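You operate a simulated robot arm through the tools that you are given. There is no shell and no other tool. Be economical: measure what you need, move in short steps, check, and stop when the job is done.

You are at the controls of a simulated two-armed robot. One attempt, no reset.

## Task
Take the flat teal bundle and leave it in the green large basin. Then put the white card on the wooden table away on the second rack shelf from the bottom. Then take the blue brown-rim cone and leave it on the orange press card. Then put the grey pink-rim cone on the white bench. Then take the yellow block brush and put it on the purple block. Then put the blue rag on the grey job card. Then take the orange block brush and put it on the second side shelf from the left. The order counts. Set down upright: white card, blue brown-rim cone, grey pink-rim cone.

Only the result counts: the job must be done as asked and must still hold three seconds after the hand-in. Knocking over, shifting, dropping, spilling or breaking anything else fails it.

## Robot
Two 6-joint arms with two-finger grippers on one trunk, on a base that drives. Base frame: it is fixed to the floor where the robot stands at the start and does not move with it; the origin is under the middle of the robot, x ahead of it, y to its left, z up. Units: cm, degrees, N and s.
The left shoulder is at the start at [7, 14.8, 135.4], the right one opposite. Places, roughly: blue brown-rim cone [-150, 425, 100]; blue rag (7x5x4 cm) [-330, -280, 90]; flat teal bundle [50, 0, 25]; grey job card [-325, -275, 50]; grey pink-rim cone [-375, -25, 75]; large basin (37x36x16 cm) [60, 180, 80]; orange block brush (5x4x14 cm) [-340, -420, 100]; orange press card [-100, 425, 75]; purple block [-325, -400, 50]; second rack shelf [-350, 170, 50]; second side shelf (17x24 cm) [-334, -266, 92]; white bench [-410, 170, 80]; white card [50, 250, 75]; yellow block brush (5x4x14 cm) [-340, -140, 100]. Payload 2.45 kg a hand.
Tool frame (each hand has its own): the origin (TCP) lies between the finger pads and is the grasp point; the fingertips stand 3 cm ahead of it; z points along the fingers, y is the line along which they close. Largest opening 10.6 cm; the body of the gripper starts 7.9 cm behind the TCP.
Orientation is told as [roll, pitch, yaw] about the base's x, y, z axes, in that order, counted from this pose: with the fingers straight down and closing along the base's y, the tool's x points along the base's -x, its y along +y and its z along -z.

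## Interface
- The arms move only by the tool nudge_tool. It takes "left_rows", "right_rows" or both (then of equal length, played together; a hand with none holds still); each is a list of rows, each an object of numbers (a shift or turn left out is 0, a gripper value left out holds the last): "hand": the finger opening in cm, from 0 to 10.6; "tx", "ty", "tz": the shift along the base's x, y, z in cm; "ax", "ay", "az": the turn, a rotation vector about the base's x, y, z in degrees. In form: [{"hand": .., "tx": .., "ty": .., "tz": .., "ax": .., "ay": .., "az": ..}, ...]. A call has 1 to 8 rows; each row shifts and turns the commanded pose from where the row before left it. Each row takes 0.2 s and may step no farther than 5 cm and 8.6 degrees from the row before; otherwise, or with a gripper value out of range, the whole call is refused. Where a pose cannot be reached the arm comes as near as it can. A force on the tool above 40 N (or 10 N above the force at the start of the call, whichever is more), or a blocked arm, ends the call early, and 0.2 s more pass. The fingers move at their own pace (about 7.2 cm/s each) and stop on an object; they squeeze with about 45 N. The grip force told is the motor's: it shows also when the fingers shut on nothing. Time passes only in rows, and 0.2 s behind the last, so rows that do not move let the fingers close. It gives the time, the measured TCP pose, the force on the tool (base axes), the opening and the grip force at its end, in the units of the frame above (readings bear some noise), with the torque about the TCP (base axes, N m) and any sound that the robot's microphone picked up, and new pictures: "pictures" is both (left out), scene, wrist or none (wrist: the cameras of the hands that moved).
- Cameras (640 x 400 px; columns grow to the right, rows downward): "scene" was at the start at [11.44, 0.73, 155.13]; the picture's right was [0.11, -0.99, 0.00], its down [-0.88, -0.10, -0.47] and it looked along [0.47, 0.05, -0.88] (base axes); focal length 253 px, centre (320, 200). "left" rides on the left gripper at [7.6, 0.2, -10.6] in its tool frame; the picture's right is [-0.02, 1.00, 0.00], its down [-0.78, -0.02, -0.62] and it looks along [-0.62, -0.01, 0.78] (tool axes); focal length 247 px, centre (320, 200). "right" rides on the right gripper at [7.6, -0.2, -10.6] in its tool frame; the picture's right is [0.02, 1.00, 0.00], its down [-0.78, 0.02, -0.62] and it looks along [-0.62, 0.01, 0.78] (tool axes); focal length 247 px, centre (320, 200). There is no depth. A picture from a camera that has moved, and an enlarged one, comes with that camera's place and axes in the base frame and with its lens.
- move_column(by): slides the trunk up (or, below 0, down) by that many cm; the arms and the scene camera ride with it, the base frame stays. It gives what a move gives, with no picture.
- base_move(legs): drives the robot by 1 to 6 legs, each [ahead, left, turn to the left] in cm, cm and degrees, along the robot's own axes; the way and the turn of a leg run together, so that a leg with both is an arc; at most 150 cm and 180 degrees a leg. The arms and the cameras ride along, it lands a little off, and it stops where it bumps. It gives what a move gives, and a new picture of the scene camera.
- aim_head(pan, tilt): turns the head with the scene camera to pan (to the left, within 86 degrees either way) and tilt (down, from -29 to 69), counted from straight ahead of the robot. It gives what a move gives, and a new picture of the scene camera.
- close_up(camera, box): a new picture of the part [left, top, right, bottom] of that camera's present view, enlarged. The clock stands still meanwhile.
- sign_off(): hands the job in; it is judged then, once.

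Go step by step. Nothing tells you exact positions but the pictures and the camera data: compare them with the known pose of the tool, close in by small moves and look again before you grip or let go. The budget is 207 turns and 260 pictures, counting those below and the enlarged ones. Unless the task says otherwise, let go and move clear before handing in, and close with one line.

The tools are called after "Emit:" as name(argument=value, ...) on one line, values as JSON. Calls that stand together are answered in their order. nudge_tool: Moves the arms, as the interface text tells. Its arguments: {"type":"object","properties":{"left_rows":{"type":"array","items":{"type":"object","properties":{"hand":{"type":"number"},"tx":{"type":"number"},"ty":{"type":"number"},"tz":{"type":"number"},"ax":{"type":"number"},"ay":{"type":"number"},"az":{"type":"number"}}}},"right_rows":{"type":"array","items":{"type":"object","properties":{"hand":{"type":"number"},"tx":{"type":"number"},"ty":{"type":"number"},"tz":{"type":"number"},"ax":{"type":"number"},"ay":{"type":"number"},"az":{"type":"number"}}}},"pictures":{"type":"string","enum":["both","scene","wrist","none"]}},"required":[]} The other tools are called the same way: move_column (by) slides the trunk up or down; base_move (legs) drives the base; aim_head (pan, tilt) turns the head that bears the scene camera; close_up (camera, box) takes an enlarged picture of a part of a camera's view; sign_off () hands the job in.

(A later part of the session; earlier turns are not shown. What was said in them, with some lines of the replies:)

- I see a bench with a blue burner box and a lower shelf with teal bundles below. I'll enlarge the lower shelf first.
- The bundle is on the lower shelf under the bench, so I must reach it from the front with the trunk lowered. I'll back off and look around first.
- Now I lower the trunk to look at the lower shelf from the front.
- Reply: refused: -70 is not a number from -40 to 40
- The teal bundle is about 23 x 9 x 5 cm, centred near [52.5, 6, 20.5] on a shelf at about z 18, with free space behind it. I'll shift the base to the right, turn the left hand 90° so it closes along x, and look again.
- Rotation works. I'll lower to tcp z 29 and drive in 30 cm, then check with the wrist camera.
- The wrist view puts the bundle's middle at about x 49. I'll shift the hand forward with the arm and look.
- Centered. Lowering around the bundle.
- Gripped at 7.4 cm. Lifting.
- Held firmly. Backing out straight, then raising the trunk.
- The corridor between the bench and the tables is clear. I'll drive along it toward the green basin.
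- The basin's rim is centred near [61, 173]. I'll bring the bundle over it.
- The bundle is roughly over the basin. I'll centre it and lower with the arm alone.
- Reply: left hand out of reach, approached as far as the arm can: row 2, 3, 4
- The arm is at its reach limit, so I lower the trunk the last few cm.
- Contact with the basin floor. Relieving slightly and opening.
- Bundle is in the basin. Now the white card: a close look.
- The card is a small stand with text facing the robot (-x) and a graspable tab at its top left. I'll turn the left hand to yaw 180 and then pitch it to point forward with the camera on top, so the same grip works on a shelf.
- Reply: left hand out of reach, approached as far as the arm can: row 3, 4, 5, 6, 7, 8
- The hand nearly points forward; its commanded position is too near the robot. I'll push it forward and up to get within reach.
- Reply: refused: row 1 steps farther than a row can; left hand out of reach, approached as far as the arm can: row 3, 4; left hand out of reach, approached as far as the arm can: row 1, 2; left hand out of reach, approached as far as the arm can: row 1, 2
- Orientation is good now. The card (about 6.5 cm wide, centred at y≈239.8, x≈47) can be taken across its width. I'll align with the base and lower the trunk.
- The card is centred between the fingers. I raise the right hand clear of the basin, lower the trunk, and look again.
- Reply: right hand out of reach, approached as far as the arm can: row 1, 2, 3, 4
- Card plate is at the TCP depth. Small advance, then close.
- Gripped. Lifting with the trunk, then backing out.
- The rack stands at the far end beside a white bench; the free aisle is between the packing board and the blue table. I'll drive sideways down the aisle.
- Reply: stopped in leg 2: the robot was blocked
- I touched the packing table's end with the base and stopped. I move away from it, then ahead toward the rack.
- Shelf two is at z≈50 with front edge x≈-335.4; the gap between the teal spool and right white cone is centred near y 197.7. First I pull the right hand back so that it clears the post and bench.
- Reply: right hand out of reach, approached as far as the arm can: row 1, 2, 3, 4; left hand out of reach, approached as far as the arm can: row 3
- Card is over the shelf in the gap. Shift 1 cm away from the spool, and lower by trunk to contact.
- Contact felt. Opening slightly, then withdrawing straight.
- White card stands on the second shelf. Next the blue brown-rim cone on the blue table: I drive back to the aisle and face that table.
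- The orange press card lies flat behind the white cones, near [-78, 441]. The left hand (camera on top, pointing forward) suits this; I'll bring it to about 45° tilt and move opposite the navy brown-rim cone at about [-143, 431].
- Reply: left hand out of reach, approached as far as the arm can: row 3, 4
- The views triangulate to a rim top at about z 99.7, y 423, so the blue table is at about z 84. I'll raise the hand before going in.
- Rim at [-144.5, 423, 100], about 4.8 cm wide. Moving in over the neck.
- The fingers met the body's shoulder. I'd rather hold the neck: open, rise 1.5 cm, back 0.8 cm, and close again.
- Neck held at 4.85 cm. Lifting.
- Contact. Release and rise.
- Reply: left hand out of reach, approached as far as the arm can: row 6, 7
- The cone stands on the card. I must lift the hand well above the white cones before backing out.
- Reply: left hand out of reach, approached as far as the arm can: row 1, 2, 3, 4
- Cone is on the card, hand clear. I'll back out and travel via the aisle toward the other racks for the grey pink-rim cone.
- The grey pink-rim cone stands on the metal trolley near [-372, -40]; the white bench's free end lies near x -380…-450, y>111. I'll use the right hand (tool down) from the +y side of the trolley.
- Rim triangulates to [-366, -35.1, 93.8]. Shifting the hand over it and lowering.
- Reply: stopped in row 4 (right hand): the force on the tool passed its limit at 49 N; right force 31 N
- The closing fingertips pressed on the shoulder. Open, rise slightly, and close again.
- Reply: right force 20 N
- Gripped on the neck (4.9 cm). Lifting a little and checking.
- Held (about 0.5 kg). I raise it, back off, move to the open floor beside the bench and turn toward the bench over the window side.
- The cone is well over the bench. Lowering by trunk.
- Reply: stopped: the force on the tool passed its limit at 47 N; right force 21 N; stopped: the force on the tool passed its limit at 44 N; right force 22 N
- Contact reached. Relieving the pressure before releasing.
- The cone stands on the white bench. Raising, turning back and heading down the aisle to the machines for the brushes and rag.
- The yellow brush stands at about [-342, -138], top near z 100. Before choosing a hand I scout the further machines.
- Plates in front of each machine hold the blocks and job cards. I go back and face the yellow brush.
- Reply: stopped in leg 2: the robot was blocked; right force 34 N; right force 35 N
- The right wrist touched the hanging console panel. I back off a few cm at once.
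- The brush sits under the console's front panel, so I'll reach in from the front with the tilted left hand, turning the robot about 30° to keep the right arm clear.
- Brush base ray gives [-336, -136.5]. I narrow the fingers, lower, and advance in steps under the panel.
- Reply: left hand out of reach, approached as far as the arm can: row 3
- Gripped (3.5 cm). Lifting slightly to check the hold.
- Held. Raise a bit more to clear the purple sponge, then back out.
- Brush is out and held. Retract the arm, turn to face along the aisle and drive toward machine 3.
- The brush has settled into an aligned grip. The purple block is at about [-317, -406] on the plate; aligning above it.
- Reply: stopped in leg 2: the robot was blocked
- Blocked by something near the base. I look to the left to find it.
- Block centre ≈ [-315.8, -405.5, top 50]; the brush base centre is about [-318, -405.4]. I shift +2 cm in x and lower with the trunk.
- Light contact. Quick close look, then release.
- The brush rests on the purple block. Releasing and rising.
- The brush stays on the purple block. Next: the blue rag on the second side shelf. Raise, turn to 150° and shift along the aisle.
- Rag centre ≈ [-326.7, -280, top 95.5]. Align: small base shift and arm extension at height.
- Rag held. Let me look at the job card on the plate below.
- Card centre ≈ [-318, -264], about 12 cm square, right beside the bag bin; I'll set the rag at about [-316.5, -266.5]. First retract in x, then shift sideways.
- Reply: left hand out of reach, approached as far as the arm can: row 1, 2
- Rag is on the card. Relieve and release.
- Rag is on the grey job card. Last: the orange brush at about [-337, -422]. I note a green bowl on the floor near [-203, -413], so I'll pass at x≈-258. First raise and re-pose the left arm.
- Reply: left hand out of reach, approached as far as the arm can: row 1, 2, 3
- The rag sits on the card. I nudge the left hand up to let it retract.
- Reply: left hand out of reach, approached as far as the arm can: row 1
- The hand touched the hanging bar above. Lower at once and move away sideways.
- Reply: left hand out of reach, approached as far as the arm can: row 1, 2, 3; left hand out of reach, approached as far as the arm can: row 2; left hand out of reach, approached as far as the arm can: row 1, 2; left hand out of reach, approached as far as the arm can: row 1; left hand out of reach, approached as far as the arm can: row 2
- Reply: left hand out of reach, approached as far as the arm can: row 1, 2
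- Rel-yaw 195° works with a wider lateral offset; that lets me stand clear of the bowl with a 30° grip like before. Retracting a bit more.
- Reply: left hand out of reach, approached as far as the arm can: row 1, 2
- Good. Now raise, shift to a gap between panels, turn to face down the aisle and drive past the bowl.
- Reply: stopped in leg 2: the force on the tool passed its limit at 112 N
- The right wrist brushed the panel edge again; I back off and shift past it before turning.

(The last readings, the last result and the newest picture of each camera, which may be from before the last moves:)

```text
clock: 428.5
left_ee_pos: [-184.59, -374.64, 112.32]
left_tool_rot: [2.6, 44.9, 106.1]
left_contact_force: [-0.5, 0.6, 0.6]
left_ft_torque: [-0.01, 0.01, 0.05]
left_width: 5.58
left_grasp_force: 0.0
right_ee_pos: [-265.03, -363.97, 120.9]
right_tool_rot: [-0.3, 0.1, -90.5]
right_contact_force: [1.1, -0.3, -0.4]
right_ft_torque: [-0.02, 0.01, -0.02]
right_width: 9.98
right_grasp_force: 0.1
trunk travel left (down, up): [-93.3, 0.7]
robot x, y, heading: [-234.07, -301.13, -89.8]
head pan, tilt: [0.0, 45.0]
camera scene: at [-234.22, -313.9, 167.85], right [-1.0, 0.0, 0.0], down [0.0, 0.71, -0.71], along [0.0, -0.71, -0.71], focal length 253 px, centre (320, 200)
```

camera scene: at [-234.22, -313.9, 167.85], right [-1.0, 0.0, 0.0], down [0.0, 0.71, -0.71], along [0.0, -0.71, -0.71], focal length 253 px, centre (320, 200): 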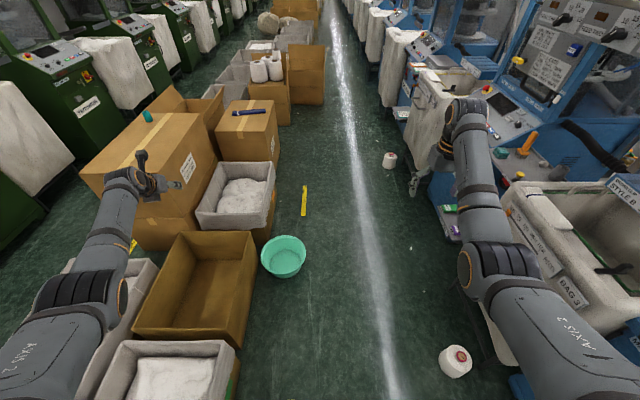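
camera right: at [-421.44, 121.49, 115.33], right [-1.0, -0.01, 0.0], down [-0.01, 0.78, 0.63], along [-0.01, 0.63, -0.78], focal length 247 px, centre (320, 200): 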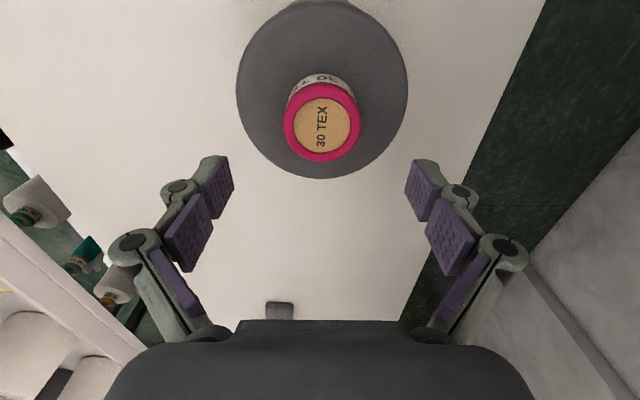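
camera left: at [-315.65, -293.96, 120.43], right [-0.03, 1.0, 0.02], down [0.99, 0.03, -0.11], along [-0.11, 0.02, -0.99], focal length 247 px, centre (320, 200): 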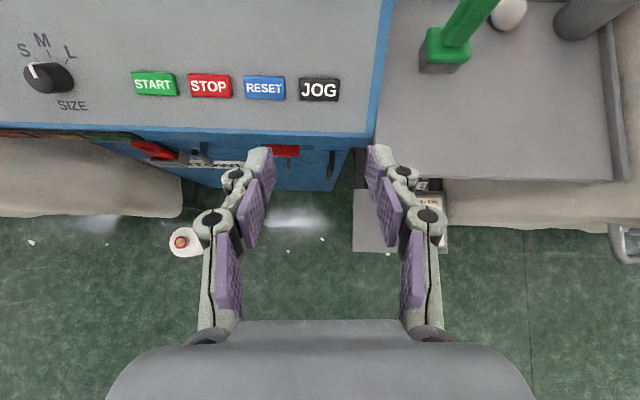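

The view is clear: bowl at about [-207, -417]. Drive past it at x≈-256, then turn toward the orange brush.

Emit:
base_move(legs=[[0, -22, 0], [80, 0, 0], [74, 0, 0], [0, 10, 0]])

Emit:
aim_head(pan=-60, tilt=35)

```text
clock: 438.6
left_ee_pos: [-196.25, -530.66, 112.58]
left_tool_rot: [2.6, 45.0, 105.9]
left_contact_force: [-0.8, -0.6, 0.1]
left_ft_torque: [0.02, -0.01, 0.02]
left_width: 5.59
left_grasp_force: 0.0
right_ee_pos: [-276.86, -519.95, 120.65]
right_tool_rot: [-0.1, 0.1, -90.6]
right_contact_force: [-1.8, -0.5, -0.1]
right_ft_torque: [0.01, -0.08, -0.01]
right_width: 9.97
right_grasp_force: 0.1
trunk travel left (down, up): [-93.3, 0.7]
robot x, y, heading: [-245.87, -456.43, -89.8]
head pan, tilt: [0.0, 45.0]
camera scene: at [-246.22, -469.79, 167.86], right [-1.0, 0.0, 0.0], down [0.0, 0.71, -0.71], along [0.0, -0.71, -0.71], focal length 253 px, centre (320, 200)
```

scene: 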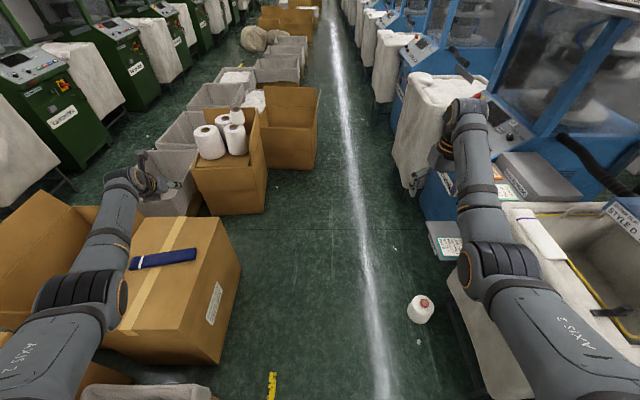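

```text
clock: 439.9
left_ee_pos: [-195.89, -530.58, 112.45]
left_tool_rot: [2.8, 44.9, 106.1]
left_contact_force: [-0.4, -0.2, 0.1]
left_ft_torque: [-0.03, 0.01, 0.01]
left_width: 5.63
left_grasp_force: 0.1
right_ee_pos: [-276.49, -519.96, 120.81]
right_tool_rot: [-0.3, 0.0, -90.5]
right_contact_force: [-0.6, 0.1, -0.3]
right_ft_torque: [-0.01, 0.01, 0.02]
right_width: 10.02
right_grasp_force: 0.1
trunk travel left (down, up): [-93.3, 0.7]
robot x, y, heading: [-245.77, -456.71, -90.1]
head pan, tilt: [-60.0, 35.0]
camera scene: at [-253.26, -466.08, 169.33], right [-0.5, 0.87, 0.0], down [0.5, 0.29, -0.82], along [-0.71, -0.41, -0.57], focal length 253 px, centre (320, 200)
```

scene: 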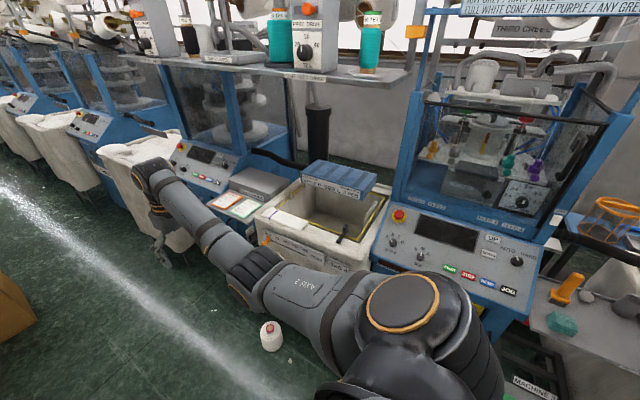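

Emit:
base_move(legs=[[0, 4, 0], [0, 0, -70]])

Emit:
base_move(legs=[[0, 0, -69]])

Emit:
nudge_tool(left_rows=[{}], pictures="wrist")

```text
clock: 443.8
left_ee_pos: [-294.25, -528.42, 112.34]
left_tool_rot: [2.9, 45.0, 36.1]
left_contact_force: [0.0, 0.2, 0.4]
left_ft_torque: [0.01, 0.02, 0.01]
left_width: 5.57
left_grasp_force: 0.2
right_ee_pos: [-311.76, -449.1, 120.75]
right_tool_rot: [-0.4, 0.1, -160.9]
right_contact_force: [-0.6, 0.8, 0.0]
right_ft_torque: [0.02, -0.01, 0.04]
right_width: 9.98
right_grasp_force: 0.2
trunk travel left (down, up): [-93.3, 0.7]
robot x, y, heading: [-241.4, -456.43, -160.2]
head pan, tilt: [-60.0, 35.0]
camera scene: at [-253.06, -452.71, 169.34], right [0.65, 0.76, 0.0], down [0.44, -0.37, -0.82], along [-0.63, 0.53, -0.57], focal length 253 px, centre (320, 200)
```

scene: 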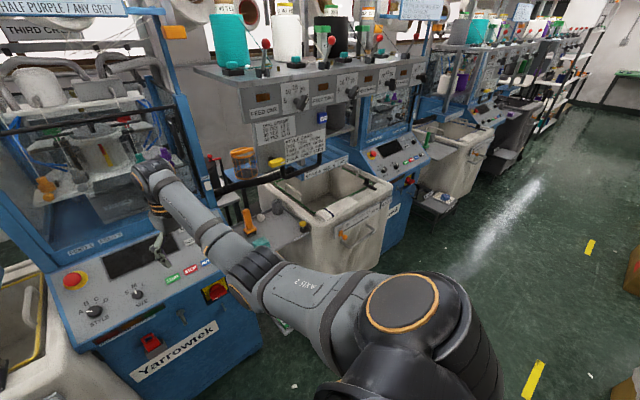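

```text
clock: 447.2
left_ee_pos: [-327.14, -431.54, 112.34]
left_tool_rot: [2.8, 44.9, -34.1]
left_contact_force: [0.3, -0.4, 0.3]
left_ft_torque: [0.04, -0.01, 0.01]
left_width: 5.58
left_grasp_force: 0.0
right_ee_pos: [-258.36, -388.12, 120.73]
right_tool_rot: [-0.4, 0.0, 129.1]
right_contact_force: [-0.2, 0.0, -0.1]
right_ft_torque: [0.0, -0.01, 0.03]
right_width: 9.99
right_grasp_force: 0.0
trunk travel left (down, up): [-93.3, 0.7]
robot x, y, heading: [-241.86, -456.71, 129.6]
head pan, tilt: [-60.0, 35.0]
camera scene: at [-241.82, -444.53, 169.34], right [0.94, -0.35, 0.0], down [-0.2, -0.54, -0.82], along [0.29, 0.77, -0.57], focal length 253 px, centre (320, 200)
```

scene: 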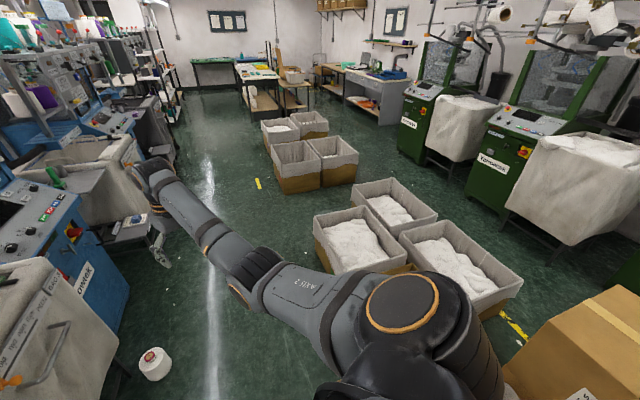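

```text
clock: 447.6
left_ee_pos: [-326.98, -431.43, 112.37]
left_tool_rot: [2.8, 44.9, -34.1]
left_contact_force: [-0.6, -1.0, -0.6]
left_ft_torque: [-0.01, 0.05, 0.02]
left_width: 5.58
left_grasp_force: 0.0
right_ee_pos: [-258.31, -388.13, 120.81]
right_tool_rot: [-0.4, 0.0, 129.1]
right_contact_force: [0.7, -0.5, -0.3]
right_ft_torque: [0.01, 0.02, -0.03]
right_width: 9.99
right_grasp_force: 0.1
trunk travel left (down, up): [-93.3, 0.7]
robot x, y, heading: [-241.4, -456.29, 129.6]
head pan, tilt: [-60.0, 35.0]
camera left: at [-325.46, -433.0, 125.36], right [0.6, 0.8, 0.02], down [0.79, -0.6, -0.11], along [-0.08, 0.08, -0.99], focal length 247 px, centre (320, 200)
```

left: 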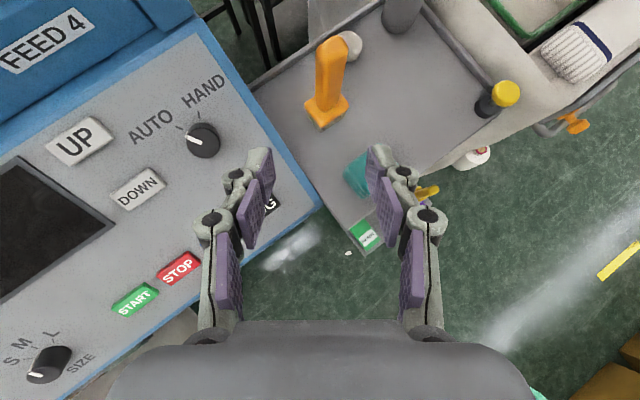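

The orange brush base is at about [-337, -422.6]. Lower, then advance as with the yellow one.

Emit:
move_column(by=-7)

Emit:
base_move(legs=[[7, 2, 0]])

Emit:
nudge_tool(left_rows=[{}], pictures="wrist")

```text
clock: 448.7
left_ee_pos: [-326.91, -431.4, 105.26]
left_tool_rot: [2.8, 44.9, -34.1]
left_contact_force: [0.3, -0.1, -0.2]
left_ft_torque: [0.02, -0.04, -0.01]
left_width: 5.58
left_grasp_force: 0.3
right_ee_pos: [-258.28, -388.18, 113.72]
right_tool_rot: [-0.3, 0.0, 129.1]
right_contact_force: [-0.1, -0.4, 0.7]
right_ft_torque: [-0.01, 0.01, -0.02]
right_width: 9.98
right_grasp_force: 0.0
trunk travel left (down, up): [-86.3, 7.7]
robot x, y, heading: [-241.58, -456.9, 129.6]
head pan, tilt: [-60.0, 35.0]
```

```text
clock: 449.7
left_ee_pos: [-332.59, -427.64, 105.87]
left_tool_rot: [2.7, 45.2, -34.2]
left_contact_force: [0.6, -0.3, 0.6]
left_ft_torque: [0.03, 0.0, -0.03]
left_width: 5.62
left_grasp_force: 0.1
right_ee_pos: [-263.72, -384.4, 114.0]
right_tool_rot: [-0.3, -0.3, 128.9]
right_contact_force: [0.6, -0.3, 0.4]
right_ft_torque: [0.05, 0.05, 0.01]
right_width: 10.0
right_grasp_force: 0.0
trunk travel left (down, up): [-86.3, 7.7]
robot x, y, heading: [-247.39, -452.46, 129.5]
head pan, tilt: [-60.0, 35.0]
camera scene: at [-246.98, -440.92, 162.39], right [0.94, -0.35, -0.01], down [-0.2, -0.53, -0.82], along [0.28, 0.77, -0.57], focal length 253 px, centre (320, 200)
```

scene: 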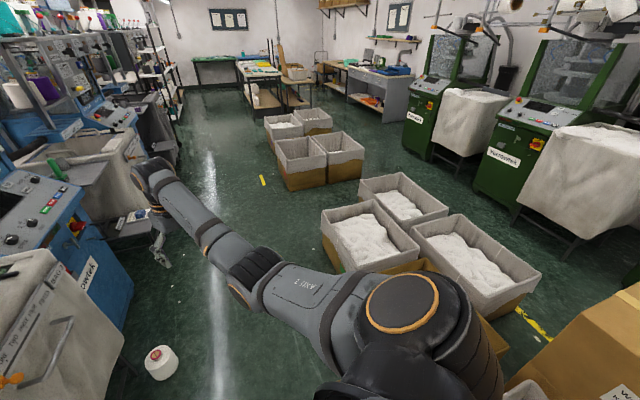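

```text
clock: 450.1
left_ee_pos: [-332.9, -427.37, 105.41]
left_tool_rot: [2.8, 44.9, -34.2]
left_contact_force: [-0.3, 0.5, -0.3]
left_ft_torque: [-0.05, -0.01, 0.02]
left_width: 5.59
left_grasp_force: 0.0
right_ee_pos: [-264.16, -384.07, 113.81]
right_tool_rot: [-0.3, 0.1, 129.0]
right_contact_force: [0.0, -0.3, 0.3]
right_ft_torque: [-0.02, 0.02, -0.01]
right_width: 10.0
right_grasp_force: 0.0
trunk travel left (down, up): [-86.3, 7.7]
robot x, y, heading: [-247.67, -452.27, 129.5]
head pan, tilt: [-60.0, 35.0]
camera left: at [-331.34, -428.92, 118.41], right [0.6, 0.8, 0.02], down [0.79, -0.6, -0.11], along [-0.08, 0.08, -0.99], focal length 247 px, centre (320, 200)
```

left: 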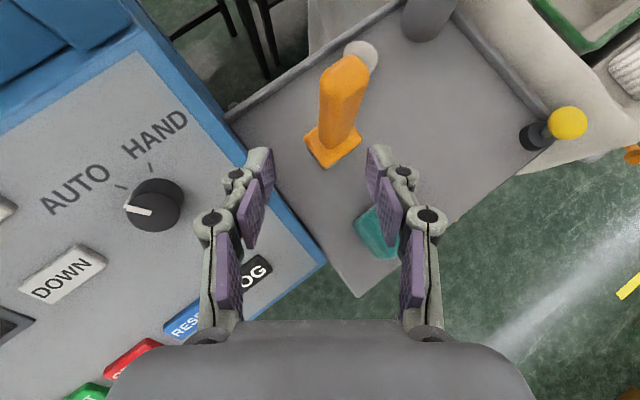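

Emit:
base_move(legs=[[5.5, -0.2, 0]])

Emit:
move_column(by=-1.3)

Emit:
nudge_tool(left_rows=[{}], pictures="wrist")

```text
clock: 451.1
left_ee_pos: [-335.85, -423.56, 105.88]
left_tool_rot: [3.0, 45.3, -34.1]
left_contact_force: [0.3, 0.6, 0.3]
left_ft_torque: [-0.01, 0.04, -0.02]
left_width: 5.62
left_grasp_force: 0.1
right_ee_pos: [-266.93, -380.29, 114.3]
right_tool_rot: [-0.4, -0.4, 128.9]
right_contact_force: [-0.1, -1.0, -0.2]
right_ft_torque: [0.05, 0.04, 0.03]
right_width: 10.01
right_grasp_force: 0.1
trunk travel left (down, up): [-86.3, 7.7]
robot x, y, heading: [-250.9, -448.08, 129.6]
head pan, tilt: [-60.0, 35.0]
camera scene: at [-250.36, -436.93, 162.42], right [0.94, -0.35, -0.01], down [-0.2, -0.53, -0.82], along [0.28, 0.77, -0.57], focal length 253 px, centre (320, 200)
```

scene: 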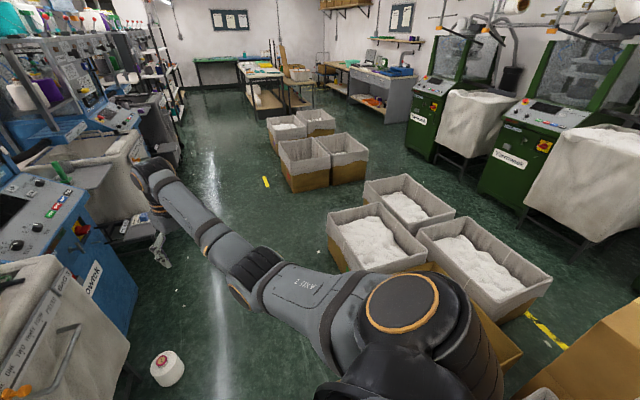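

```text
clock: 451.7
left_ee_pos: [-336.13, -423.37, 104.26]
left_tool_rot: [2.7, 45.1, -34.2]
left_contact_force: [0.1, -0.9, 0.9]
left_ft_torque: [-0.01, 0.01, -0.03]
left_width: 5.59
left_grasp_force: 0.1
right_ee_pos: [-267.18, -379.99, 112.57]
right_tool_rot: [-0.4, -0.1, 129.0]
right_contact_force: [0.1, 0.1, 0.0]
right_ft_torque: [0.0, 0.03, 0.0]
right_width: 10.01
right_grasp_force: 0.1
trunk travel left (down, up): [-85.0, 9.0]
robot x, y, heading: [-250.8, -448.31, 129.6]
head pan, tilt: [-60.0, 35.0]
```

```text
clock: 452.1
left_ee_pos: [-336.37, -422.93, 103.97]
left_tool_rot: [2.8, 45.0, -34.2]
left_contact_force: [0.4, 0.3, -0.2]
left_ft_torque: [0.01, 0.01, -0.01]
left_width: 5.59
left_grasp_force: 0.1
right_ee_pos: [-267.43, -379.8, 112.4]
right_tool_rot: [-0.4, 0.0, 129.1]
right_contact_force: [-0.3, -0.8, 1.2]
right_ft_torque: [-0.05, -0.02, 0.01]
right_width: 9.99
right_grasp_force: 0.2
trunk travel left (down, up): [-85.0, 9.0]
robot x, y, heading: [-250.78, -448.06, 129.5]
head pan, tilt: [-60.0, 35.0]
camera left: at [-334.68, -424.57, 117.07], right [0.6, 0.8, 0.02], down [0.79, -0.6, -0.11], along [-0.08, 0.08, -0.99], focal length 247 px, centre (320, 200)
```

left: 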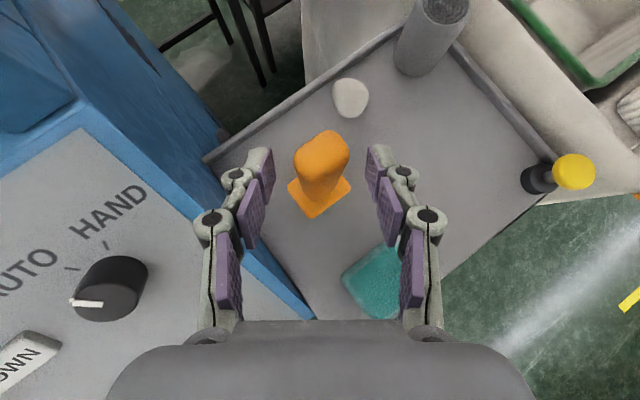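

Emit:
nudge_tool(left_rows=[{"hand": 0.5}, {}, {}, {}], pictures="none")

Emit:
move_column(by=3)

Emit:
nudge_tool(left_rows=[{}], pictures="wrist")

```text
clock: 453.1
left_ee_pos: [-336.29, -423.06, 104.19]
left_tool_rot: [2.7, 45.0, -34.1]
left_contact_force: [-0.9, -0.8, 3.6]
left_ft_torque: [-0.14, 0.23, 0.01]
left_width: 3.58
left_grasp_force: 44.7
right_ee_pos: [-267.44, -379.85, 112.49]
right_tool_rot: [-0.5, 0.0, 129.1]
right_contact_force: [0.2, -0.4, 0.8]
right_ft_torque: [-0.01, -0.04, -0.03]
right_width: 9.98
right_grasp_force: 0.1
trunk travel left (down, up): [-85.0, 9.0]
robot x, y, heading: [-251.19, -448.47, 129.3]
head pan, tilt: [-60.0, 35.0]
```

```text
clock: 453.9
left_ee_pos: [-336.25, -422.86, 106.96]
left_tool_rot: [2.7, 45.0, -34.2]
left_contact_force: [0.0, 0.3, -0.4]
left_ft_torque: [-0.01, 0.01, -0.03]
left_width: 3.6
left_grasp_force: 44.9
right_ee_pos: [-267.48, -379.87, 115.53]
right_tool_rot: [-0.4, 0.0, 129.0]
right_contact_force: [0.2, -0.1, 0.7]
right_ft_torque: [0.0, 0.01, 0.01]
right_width: 10.03
right_grasp_force: 0.1
trunk travel left (down, up): [-88.0, 6.0]
robot x, y, heading: [-250.86, -448.62, 129.8]
head pan, tilt: [-60.0, 35.0]
```

```text
clock: 454.2
left_ee_pos: [-336.2, -423.18, 107.02]
left_tool_rot: [2.8, 44.8, -34.2]
left_contact_force: [-0.1, 0.0, -1.1]
left_ft_torque: [-0.03, -0.01, -0.02]
left_width: 3.56
left_grasp_force: 44.7
right_ee_pos: [-267.35, -379.78, 115.54]
right_tool_rot: [-0.4, 0.1, 128.9]
right_contact_force: [0.8, -0.4, 0.8]
right_ft_torque: [-0.02, 0.01, -0.01]
right_width: 9.97
right_grasp_force: 0.1
trunk travel left (down, up): [-88.0, 6.0]
robot x, y, heading: [-250.86, -448.2, 129.4]
head pan, tilt: [-60.0, 35.0]
camera left: at [-334.65, -424.62, 120.11], right [0.6, 0.8, 0.02], down [0.79, -0.6, -0.11], along [-0.08, 0.08, -0.99], focal length 247 px, centre (320, 200)
```

left: 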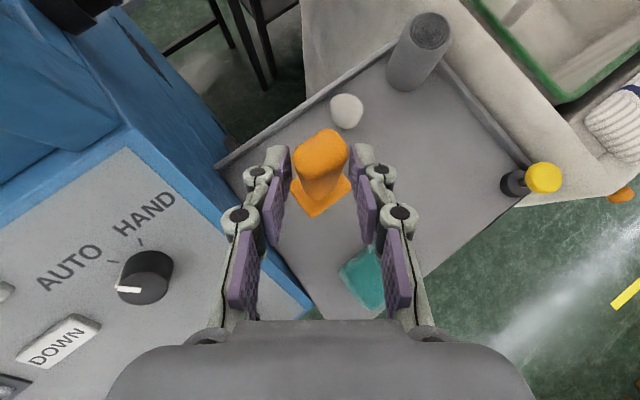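

Held. Raise, back out to the earlier standing spot, then bring the hand yaw back to shrink its reach before turning.

Emit:
move_column(by=4.2)

Emit:
base_move(legs=[[-12, 0, 0]])

Emit:
nudge_tool(left_rows=[{"az": -5, "tx": 2.5, "ty": 0.5}, {"az": -5, "tx": 2.5, "ty": 0.5}, {"az": -6, "tx": 2.5, "ty": 0.5}, {}], pictures="wrist")

```text
clock: 455.1
left_ee_pos: [-336.24, -422.96, 111.29]
left_tool_rot: [2.8, 44.9, -34.2]
left_contact_force: [-0.6, -0.2, -0.9]
left_ft_torque: [-0.01, 0.04, -0.01]
left_width: 3.58
left_grasp_force: 45.6
right_ee_pos: [-267.37, -379.8, 119.68]
right_tool_rot: [-0.5, -0.1, 129.0]
right_contact_force: [0.6, 0.1, 0.1]
right_ft_torque: [0.0, -0.02, -0.04]
right_width: 9.98
right_grasp_force: 0.1
trunk travel left (down, up): [-92.2, 1.8]
robot x, y, heading: [-250.49, -448.11, 129.4]
head pan, tilt: [-60.0, 35.0]
```

```text
clock: 456.3
left_ee_pos: [-328.67, -432.25, 111.11]
left_tool_rot: [2.8, 44.8, -34.2]
left_contact_force: [0.0, -0.4, -0.7]
left_ft_torque: [-0.03, -0.03, 0.02]
left_width: 3.55
left_grasp_force: 45.1
right_ee_pos: [-259.98, -388.91, 119.52]
right_tool_rot: [-0.4, 0.2, 129.0]
right_contact_force: [-0.2, 0.5, -0.1]
right_ft_torque: [-0.03, -0.05, -0.02]
right_width: 10.02
right_grasp_force: 0.1
trunk travel left (down, up): [-92.2, 1.8]
robot x, y, heading: [-243.3, -457.4, 129.7]
head pan, tilt: [-60.0, 35.0]
camera scene: at [-243.6, -445.09, 168.2], right [0.94, -0.35, 0.0], down [-0.2, -0.54, -0.82], along [0.29, 0.77, -0.57], focal length 253 px, centre (320, 200)
```

scene: 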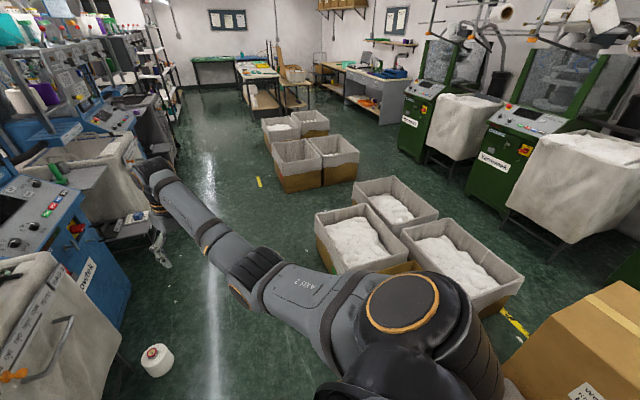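

```text
clock: 457.3
left_ee_pos: [-320.71, -430.84, 111.34]
left_tool_rot: [2.9, 44.9, -50.2]
left_contact_force: [0.3, -0.4, -0.8]
left_ft_torque: [0.02, 0.0, 0.01]
left_width: 3.58
left_grasp_force: 45.2
right_ee_pos: [-259.71, -389.18, 119.59]
right_tool_rot: [-0.4, 0.0, 129.1]
right_contact_force: [0.1, 0.4, -0.1]
right_ft_torque: [-0.02, -0.01, 0.0]
right_width: 10.0
right_grasp_force: 0.1
trunk travel left (down, up): [-92.2, 1.8]
robot x, y, heading: [-242.7, -457.31, 129.6]
head pan, tilt: [-60.0, 35.0]
camera left: at [-319.76, -432.82, 124.29], right [0.8, 0.6, 0.02], down [0.6, -0.79, -0.11], along [-0.05, 0.1, -0.99], focal length 247 px, centre (320, 200)
```

left: 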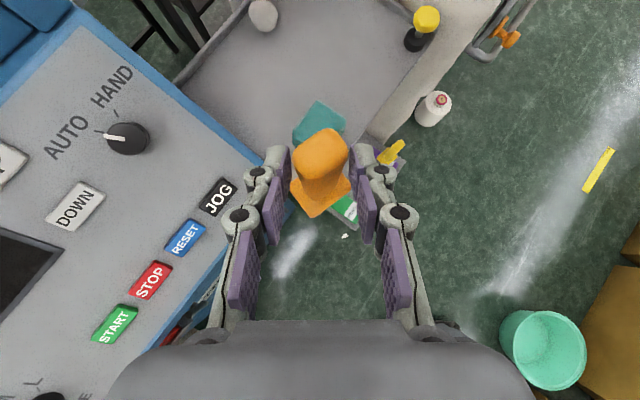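

Reachable. Retract further the same way.

Emit:
nudge_tool(left_rows=[{"az": -6, "tx": 3.5}, {"az": -6, "tx": 3.5}, {"az": -6, "tx": 3.5}, {}], pictures="none")

```text
clock: 458.3
left_ee_pos: [-310.38, -430.96, 111.31]
left_tool_rot: [2.8, 44.9, -68.2]
left_contact_force: [0.1, 0.8, -0.9]
left_ft_torque: [-0.01, 0.01, -0.03]
left_width: 3.59
left_grasp_force: 44.8
right_ee_pos: [-259.85, -388.94, 119.62]
right_tool_rot: [-0.4, 0.0, 129.0]
right_contact_force: [-0.8, -0.3, 1.2]
right_ft_torque: [0.02, 0.01, 0.0]
right_width: 10.0
right_grasp_force: 0.0
trunk travel left (down, up): [-92.2, 1.8]
robot x, y, heading: [-242.95, -457.17, 129.7]
head pan, tilt: [-60.0, 35.0]
```

Compact now. Turn left to face down the aisle, then drive back north past the bowl.

Emit:
base_move(legs=[[0, 0, 140], [0, -14, 0], [-80, 0, 0], [-65, 0, 0]])

Emit:
close_up(camera="left", box=[0, 0, 640, 400])

```text
clock: 472.5
left_ee_pos: [-219.55, -377.2, 111.36]
left_tool_rot: [2.8, 45.0, 69.9]
left_contact_force: [-0.7, -0.1, -0.9]
left_ft_torque: [0.01, -0.01, 0.02]
left_width: 3.57
left_grasp_force: 45.1
right_ee_pos: [-285.23, -374.4, 119.63]
right_tool_rot: [-0.5, 0.2, -92.9]
right_contact_force: [-0.5, -0.1, -0.3]
right_ft_torque: [0.03, -0.04, -0.01]
right_width: 10.0
right_grasp_force: 0.0
trunk travel left (down, up): [-92.2, 1.8]
robot x, y, heading: [-251.96, -312.33, -92.4]
head pan, tilt: [-60.0, 35.0]
camera scene: at [-259.81, -321.52, 168.22], right [-0.46, 0.89, 0.0], down [0.51, 0.27, -0.82], along [-0.73, -0.38, -0.57], focal length 253 px, centre (320, 200)
```

scene: 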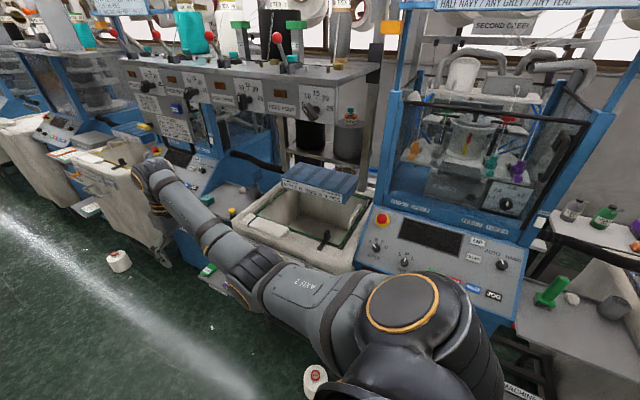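

```text
1.00 times, centred on (320, 200) of left (not enlarged: the box is as wide or as high as the picture)
camera zoom: at [-218.45, -375.47, 124.34], right [-0.92, 0.39, 0.02], down [0.39, 0.92, -0.11], along [-0.06, -0.1, -0.99], focal length 247 px, centre (320, 200)
```

zoom: 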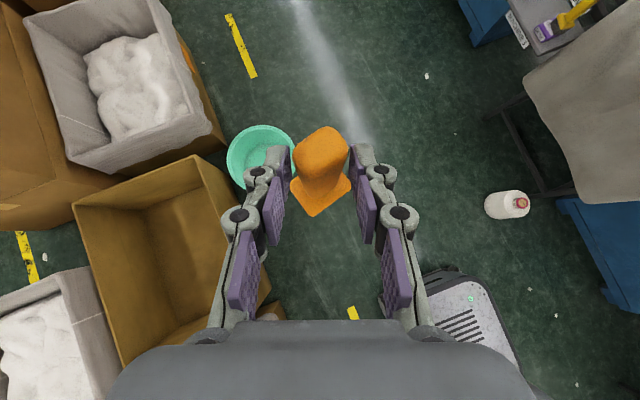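

Emit:
base_move(legs=[[-14.5, 15.5, 2.4], [0, 0, -60], [0, 0, -60]])

Emit:
aim_head(pan=15, tilt=45)

```text
clock: 479.4
left_ee_pos: [-308.53, -299.8, 111.4]
left_tool_rot: [2.7, 44.9, -45.0]
left_contact_force: [0.4, 0.3, -0.4]
left_ft_torque: [-0.02, 0.02, 0.0]
left_width: 3.55
left_grasp_force: 45.0
right_ee_pos: [-278.17, -241.53, 119.73]
right_tool_rot: [-0.4, 0.0, 152.2]
right_contact_force: [0.5, 0.4, 0.3]
right_ft_torque: [0.01, 0.0, 0.02]
right_width: 10.02
right_grasp_force: 0.1
trunk travel left (down, up): [-92.2, 1.8]
robot x, y, heading: [-236.0, -297.59, 152.7]
head pan, tilt: [-60.0, 35.0]
camera scene: at [-241.01, -286.9, 168.24], right [1.0, 0.05, 0.0], down [0.03, -0.57, -0.82], along [-0.04, 0.82, -0.57], focal length 253 px, centre (320, 200)
```

scene: 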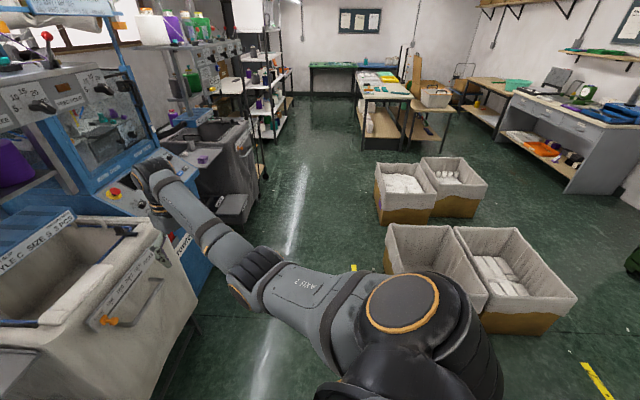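

```text
clock: 480.8
left_ee_pos: [-308.49, -299.85, 111.38]
left_tool_rot: [2.8, 44.9, -45.1]
left_contact_force: [-0.3, -0.5, -0.5]
left_ft_torque: [0.02, 0.01, -0.02]
left_width: 3.56
left_grasp_force: 45.3
right_ee_pos: [-278.18, -241.53, 119.7]
right_tool_rot: [-0.4, 0.1, 152.1]
right_contact_force: [0.0, 0.4, -0.6]
right_ft_torque: [0.0, 0.0, 0.03]
right_width: 10.02
right_grasp_force: 0.1
trunk travel left (down, up): [-92.2, 1.8]
robot x, y, heading: [-235.88, -297.83, 152.8]
head pan, tilt: [15.0, 45.0]
camera scene: at [-248.51, -293.88, 166.75], right [0.21, 0.98, 0.0], down [0.69, -0.15, -0.71], along [-0.69, 0.15, -0.71], focal length 253 px, centre (320, 200)
```

scene: 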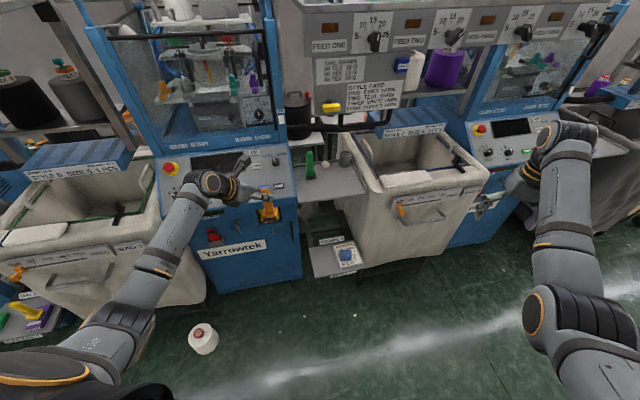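

Emit:
base_move(legs=[[19, -22, 0]])

Emit:
nudge_tool(left_rows=[{}], pictures="wrist")

```text
clock: 482.8
left_ee_pos: [-315.43, -271.49, 111.46]
left_tool_rot: [2.9, 45.0, -45.2]
left_contact_force: [0.6, 0.0, -0.9]
left_ft_torque: [-0.02, -0.02, 0.01]
left_width: 3.56
left_grasp_force: 45.3
right_ee_pos: [-284.97, -213.15, 119.86]
right_tool_rot: [-0.4, -0.1, 152.0]
right_contact_force: [-0.7, -0.7, 0.2]
right_ft_torque: [0.02, 0.01, -0.02]
right_width: 9.99
right_grasp_force: 0.1
trunk travel left (down, up): [-92.2, 1.8]
robot x, y, heading: [-243.08, -269.94, 152.4]
head pan, tilt: [15.0, 45.0]
camera scene: at [-255.4, -265.92, 166.77], right [0.22, 0.98, 0.0], down [0.69, -0.15, -0.71], along [-0.69, 0.15, -0.71], focal length 253 px, centre (320, 200)
```

scene: 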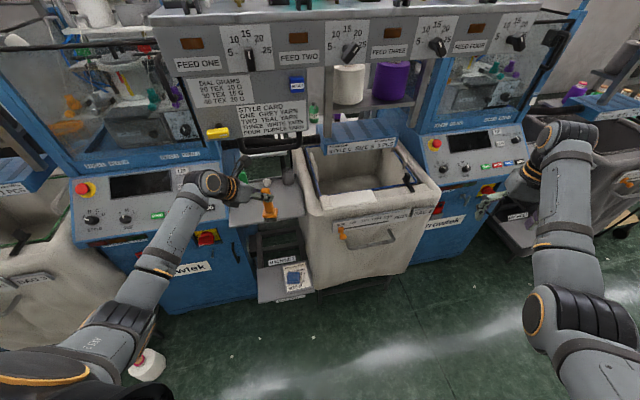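

```text
clock: 483.2
left_ee_pos: [-315.47, -271.49, 111.32]
left_tool_rot: [2.9, 45.0, -45.1]
left_contact_force: [0.1, 0.0, -0.8]
left_ft_torque: [-0.02, -0.03, 0.0]
left_width: 3.56
left_grasp_force: 44.7
right_ee_pos: [-284.96, -213.18, 119.84]
right_tool_rot: [-0.4, 0.1, 152.0]
right_contact_force: [0.0, 0.5, -0.3]
right_ft_torque: [-0.02, -0.01, -0.01]
right_width: 10.0
right_grasp_force: 0.0
trunk travel left (down, up): [-92.2, 1.8]
robot x, y, heading: [-243.1, -269.48, 152.5]
head pan, tilt: [15.0, 45.0]
camera left: at [-314.24, -273.23, 124.37], right [0.74, 0.67, 0.02], down [0.67, -0.74, -0.11], along [-0.06, 0.1, -0.99], focal length 247 px, centre (320, 200)
```

left: 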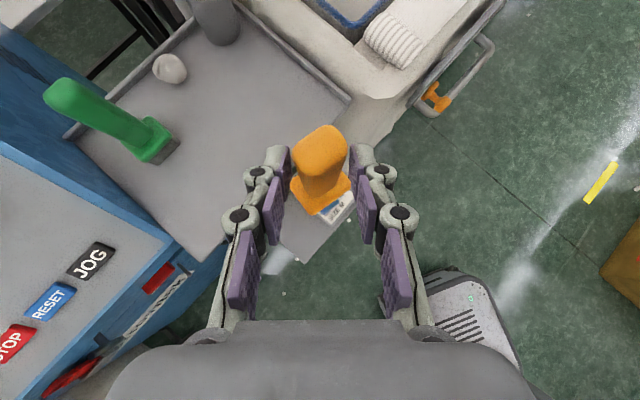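

Emit:
base_move(legs=[[7.5, 2.9, 0]])

Emit:
move_column(by=-3.5)

Emit:
nudge_tool(left_rows=[{"tx": -3.5}, {"tx": -3.5}, {}], pictures="wrist")

```text
clock: 484.3
left_ee_pos: [-322.6, -270.67, 111.82]
left_tool_rot: [2.4, 45.2, -45.5]
left_contact_force: [0.7, 0.6, 0.2]
left_ft_torque: [-0.06, 0.03, 0.03]
left_width: 3.57
left_grasp_force: 45.3
right_ee_pos: [-291.97, -212.39, 119.96]
right_tool_rot: [-0.2, -0.3, 151.9]
right_contact_force: [0.1, -0.4, 0.1]
right_ft_torque: [0.04, 0.08, 0.0]
right_width: 10.02
right_grasp_force: 0.0
trunk travel left (down, up): [-92.2, 1.8]
robot x, y, heading: [-250.97, -268.31, 152.5]
head pan, tilt: [15.0, 45.0]
camera scene: at [-262.26, -264.95, 166.85], right [0.22, 0.98, 0.0], down [0.69, -0.15, -0.71], along [-0.69, 0.15, -0.7], focal length 253 px, centre (320, 200)
```

scene: 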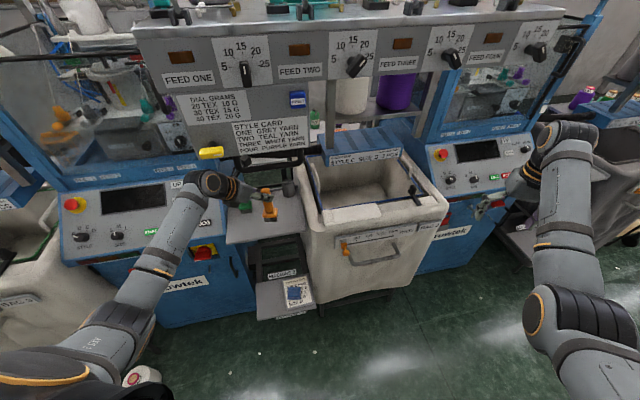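

```text
clock: 485.1
left_ee_pos: [-323.4, -270.64, 107.83]
left_tool_rot: [2.8, 44.8, -45.2]
left_contact_force: [0.0, -0.5, -0.9]
left_ft_torque: [0.02, 0.0, -0.01]
left_width: 3.57
left_grasp_force: 44.9
right_ee_pos: [-292.98, -212.34, 116.07]
right_tool_rot: [-0.4, 0.0, 151.9]
right_contact_force: [-0.4, 0.5, 0.0]
right_ft_torque: [-0.01, -0.01, -0.01]
right_width: 9.94
right_grasp_force: 0.1
trunk travel left (down, up): [-88.7, 5.3]
robot x, y, heading: [-250.77, -268.75, 152.6]
head pan, tilt: [15.0, 45.0]
```

```text
clock: 485.9
left_ee_pos: [-329.98, -270.56, 107.96]
left_tool_rot: [2.8, 45.0, -45.4]
left_contact_force: [-0.4, 0.8, -0.1]
left_ft_torque: [-0.04, 0.0, 0.04]
left_width: 3.57
left_grasp_force: 45.2
right_ee_pos: [-292.71, -212.48, 116.39]
right_tool_rot: [-0.3, 0.0, 151.9]
right_contact_force: [-0.1, 0.1, -0.5]
right_ft_torque: [0.0, 0.06, 0.0]
right_width: 9.99
right_grasp_force: 0.0
trunk travel left (down, up): [-88.7, 5.3]
robot x, y, heading: [-251.05, -269.06, 152.5]
head pan, tilt: [15.0, 45.0]
camera left: at [-328.86, -272.43, 120.95], right [0.74, 0.67, 0.02], down [0.66, -0.74, -0.11], along [-0.06, 0.1, -0.99], focal length 247 px, centre (320, 200)
```

left: 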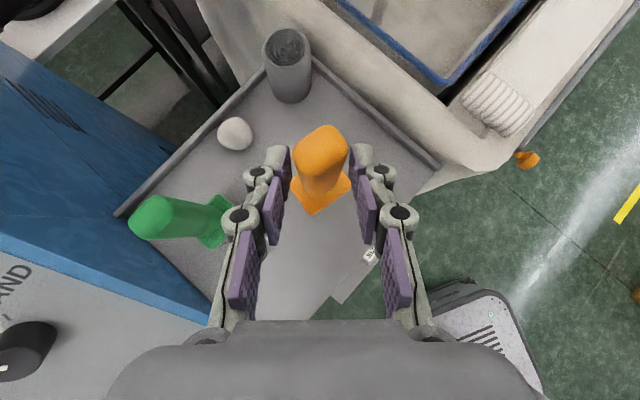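

Over the free middle of the second side shelf. Lowering to contact (expected at tcp z≈104.2).

Emit:
move_column(by=-3.4)

Emit:
move_column(by=-0.4)

Emit:
nudge_tool(left_rows=[{}], pictures="wrist")

```text
clock: 486.7
left_ee_pos: [-330.12, -270.63, 104.53]
left_tool_rot: [2.7, 44.9, -45.3]
left_contact_force: [-0.1, 0.2, -0.9]
left_ft_torque: [0.0, -0.03, 0.01]
left_width: 3.57
left_grasp_force: 44.8
right_ee_pos: [-292.79, -212.39, 112.9]
right_tool_rot: [-0.4, 0.0, 152.0]
right_contact_force: [0.1, -1.0, -0.3]
right_ft_torque: [-0.02, 0.02, 0.0]
right_width: 10.0
right_grasp_force: 0.0
trunk travel left (down, up): [-85.3, 8.7]
robot x, y, heading: [-250.86, -268.83, 152.9]
head pan, tilt: [15.0, 45.0]
```

```text
clock: 487.2
left_ee_pos: [-330.09, -270.51, 104.14]
left_tool_rot: [2.8, 45.0, -45.2]
left_contact_force: [-0.3, 0.9, 3.9]
left_ft_torque: [0.02, 0.13, 0.03]
left_width: 3.54
left_grasp_force: 43.9
right_ee_pos: [-292.77, -212.3, 112.56]
right_tool_rot: [-0.3, 0.0, 151.9]
right_contact_force: [-1.3, -0.1, 0.5]
right_ft_torque: [0.0, 0.0, 0.0]
right_width: 9.99
right_grasp_force: 0.2
trunk travel left (down, up): [-84.9, 9.1]
robot x, y, heading: [-250.92, -268.71, 152.5]
head pan, tilt: [15.0, 45.0]
```

```text
clock: 487.6
left_ee_pos: [-330.15, -270.51, 104.24]
left_tool_rot: [2.8, 45.0, -45.3]
left_contact_force: [-1.3, 1.0, 3.0]
left_ft_torque: [-0.07, 0.36, 0.02]
left_width: 3.56
left_grasp_force: 45.1
right_ee_pos: [-292.68, -212.37, 112.41]
right_tool_rot: [-0.4, 0.0, 151.9]
right_contact_force: [-0.1, -0.2, -0.4]
right_ft_torque: [0.0, 0.0, -0.03]
right_width: 10.0
right_grasp_force: 0.0
trunk travel left (down, up): [-84.9, 9.1]
robot x, y, heading: [-250.68, -268.81, 152.2]
head pan, tilt: [15.0, 45.0]
camera left: at [-328.88, -272.36, 117.19], right [0.74, 0.67, 0.02], down [0.67, -0.74, -0.12], along [-0.06, 0.1, -0.99], focal length 247 px, centre (320, 200)
```

left: 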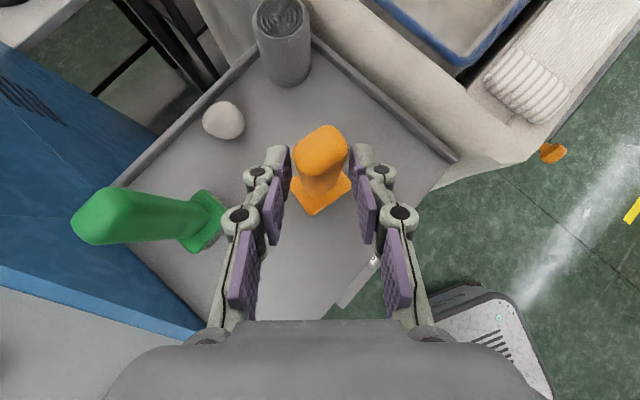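

Contact. Open a little, then withdraw upward and back along the tool.

Emit:
nudge_tool(left_rows=[{"hand": 5.4}, {}, {}], pictures="none")

Emit:
move_column(by=3.8)

Emit:
nudge_tool(left_rows=[{"tx": 2.5, "ty": -2.6}, {"tx": 2.5, "ty": -2.6}, {}], pictures="wrist")

```text
clock: 488.4
left_ee_pos: [-330.09, -270.6, 104.06]
left_tool_rot: [2.8, 44.8, -45.1]
left_contact_force: [0.2, 0.6, 0.3]
left_ft_torque: [-0.02, 0.01, -0.05]
left_width: 5.38
left_grasp_force: 0.1
right_ee_pos: [-292.85, -212.31, 112.42]
right_tool_rot: [-0.3, -0.1, 151.8]
right_contact_force: [-0.2, -0.7, -0.7]
right_ft_torque: [-0.02, 0.0, 0.0]
right_width: 9.97
right_grasp_force: 0.1
trunk travel left (down, up): [-84.9, 9.1]
robot x, y, heading: [-251.12, -268.96, 152.4]
head pan, tilt: [15.0, 45.0]
```

```text
clock: 489.2
left_ee_pos: [-330.14, -270.56, 107.75]
left_tool_rot: [2.8, 44.9, -45.2]
left_contact_force: [0.1, -0.9, 0.8]
left_ft_torque: [-0.01, 0.0, -0.02]
left_width: 5.41
left_grasp_force: 0.2
right_ee_pos: [-292.8, -212.3, 116.25]
right_tool_rot: [-0.5, 0.0, 151.9]
right_contact_force: [-0.4, -0.4, 0.2]
right_ft_torque: [0.0, -0.02, 0.0]
right_width: 9.99
right_grasp_force: 0.1
trunk travel left (down, up): [-88.7, 5.3]
robot x, y, heading: [-250.49, -269.01, 152.4]
head pan, tilt: [15.0, 45.0]
```

```text
clock: 490.0
left_ee_pos: [-325.04, -275.61, 107.96]
left_tool_rot: [2.9, 44.8, -45.3]
left_contact_force: [-0.1, -0.1, -0.7]
left_ft_torque: [-0.03, 0.0, 0.0]
left_width: 5.44
left_grasp_force: 0.0
right_ee_pos: [-292.81, -212.21, 116.12]
right_tool_rot: [-0.4, 0.1, 151.9]
right_contact_force: [-0.4, 0.8, 0.1]
right_ft_torque: [-0.01, -0.04, 0.01]
right_width: 9.99
right_grasp_force: 0.1
trunk travel left (down, up): [-88.7, 5.3]
robot x, y, heading: [-250.86, -268.87, 152.6]
head pan, tilt: [15.0, 45.0]
camera left: at [-323.88, -277.5, 120.98], right [0.74, 0.67, 0.02], down [0.67, -0.74, -0.11], along [-0.06, 0.1, -0.99], focal length 247 px, centre (320, 200)
```

left: 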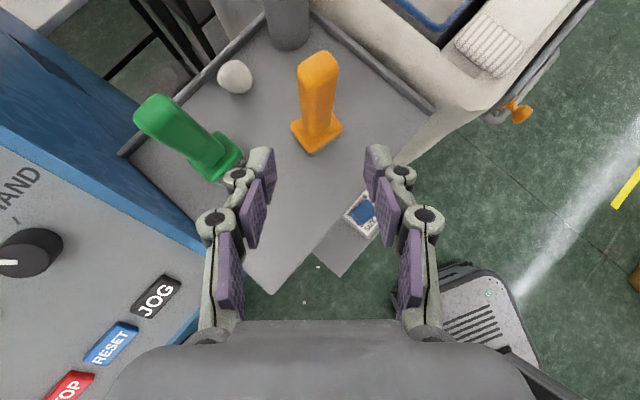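

The brush stands on the shelf. Back away clear.

Emit:
base_move(legs=[[-11, 0, 0]])

Emit:
close_up(camera="scene", box=[160, 120, 400, 330])

```text
clock: 491.2
left_ee_pos: [-315.9, -280.64, 107.71]
left_tool_rot: [2.9, 44.7, -45.2]
left_contact_force: [0.0, 0.2, -0.9]
left_ft_torque: [0.04, 0.03, 0.03]
left_width: 5.38
left_grasp_force: 0.1
right_ee_pos: [-283.6, -217.07, 116.05]
right_tool_rot: [-0.4, 0.4, 151.8]
right_contact_force: [-0.3, 0.2, 0.9]
right_ft_torque: [0.02, 0.01, 0.01]
right_width: 9.96
right_grasp_force: 0.0
trunk travel left (down, up): [-88.7, 5.3]
robot x, y, heading: [-241.42, -273.9, 152.3]
head pan, tilt: [15.0, 45.0]
camera scene: at [-254.13, -269.62, 163.21], right [0.22, 0.98, 0.0], down [0.69, -0.15, -0.71], along [-0.69, 0.15, -0.71], focal length 253 px, centre (320, 200)
```

scene: 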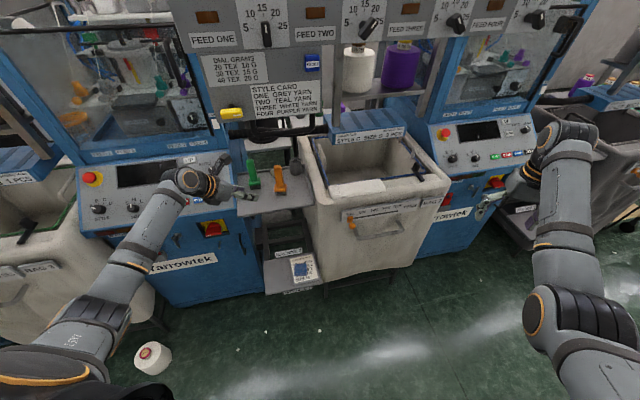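

```text
1.90 times, centred on (280, 225) of scene
camera zoom: at [-254.13, -269.62, 163.21], right [0.22, 0.98, 0.0], down [0.69, -0.15, -0.71], along [-0.69, 0.15, -0.71], focal length 482 px, centre (396, 152)
```

zoom: 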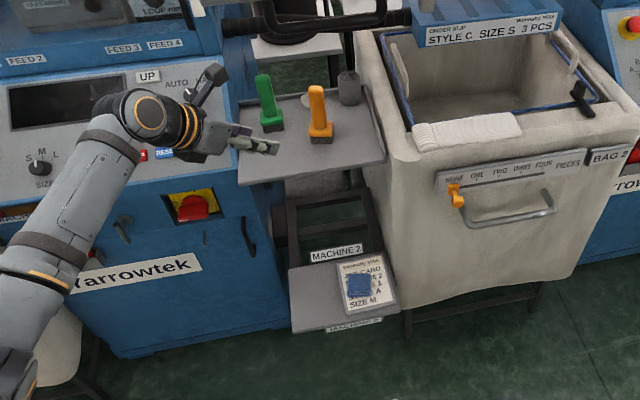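

All seven items are set down in the order asked, and both hands are empty and clear. I'm handing in.

Emit:
sign_off()

```text
The job is handed in.
```

I placed all seven items in the order asked, with the white card and both cones set down upright, and handed the job in; the verdict hasn't come back. Along the way the base stopped twice on bumps: once at the packing table's end, and once near the green floor bowl, which it may have nudged. The arms also touched the machines' fixed panels three times, once at 112 N, and I saw nothing moved or damaged.
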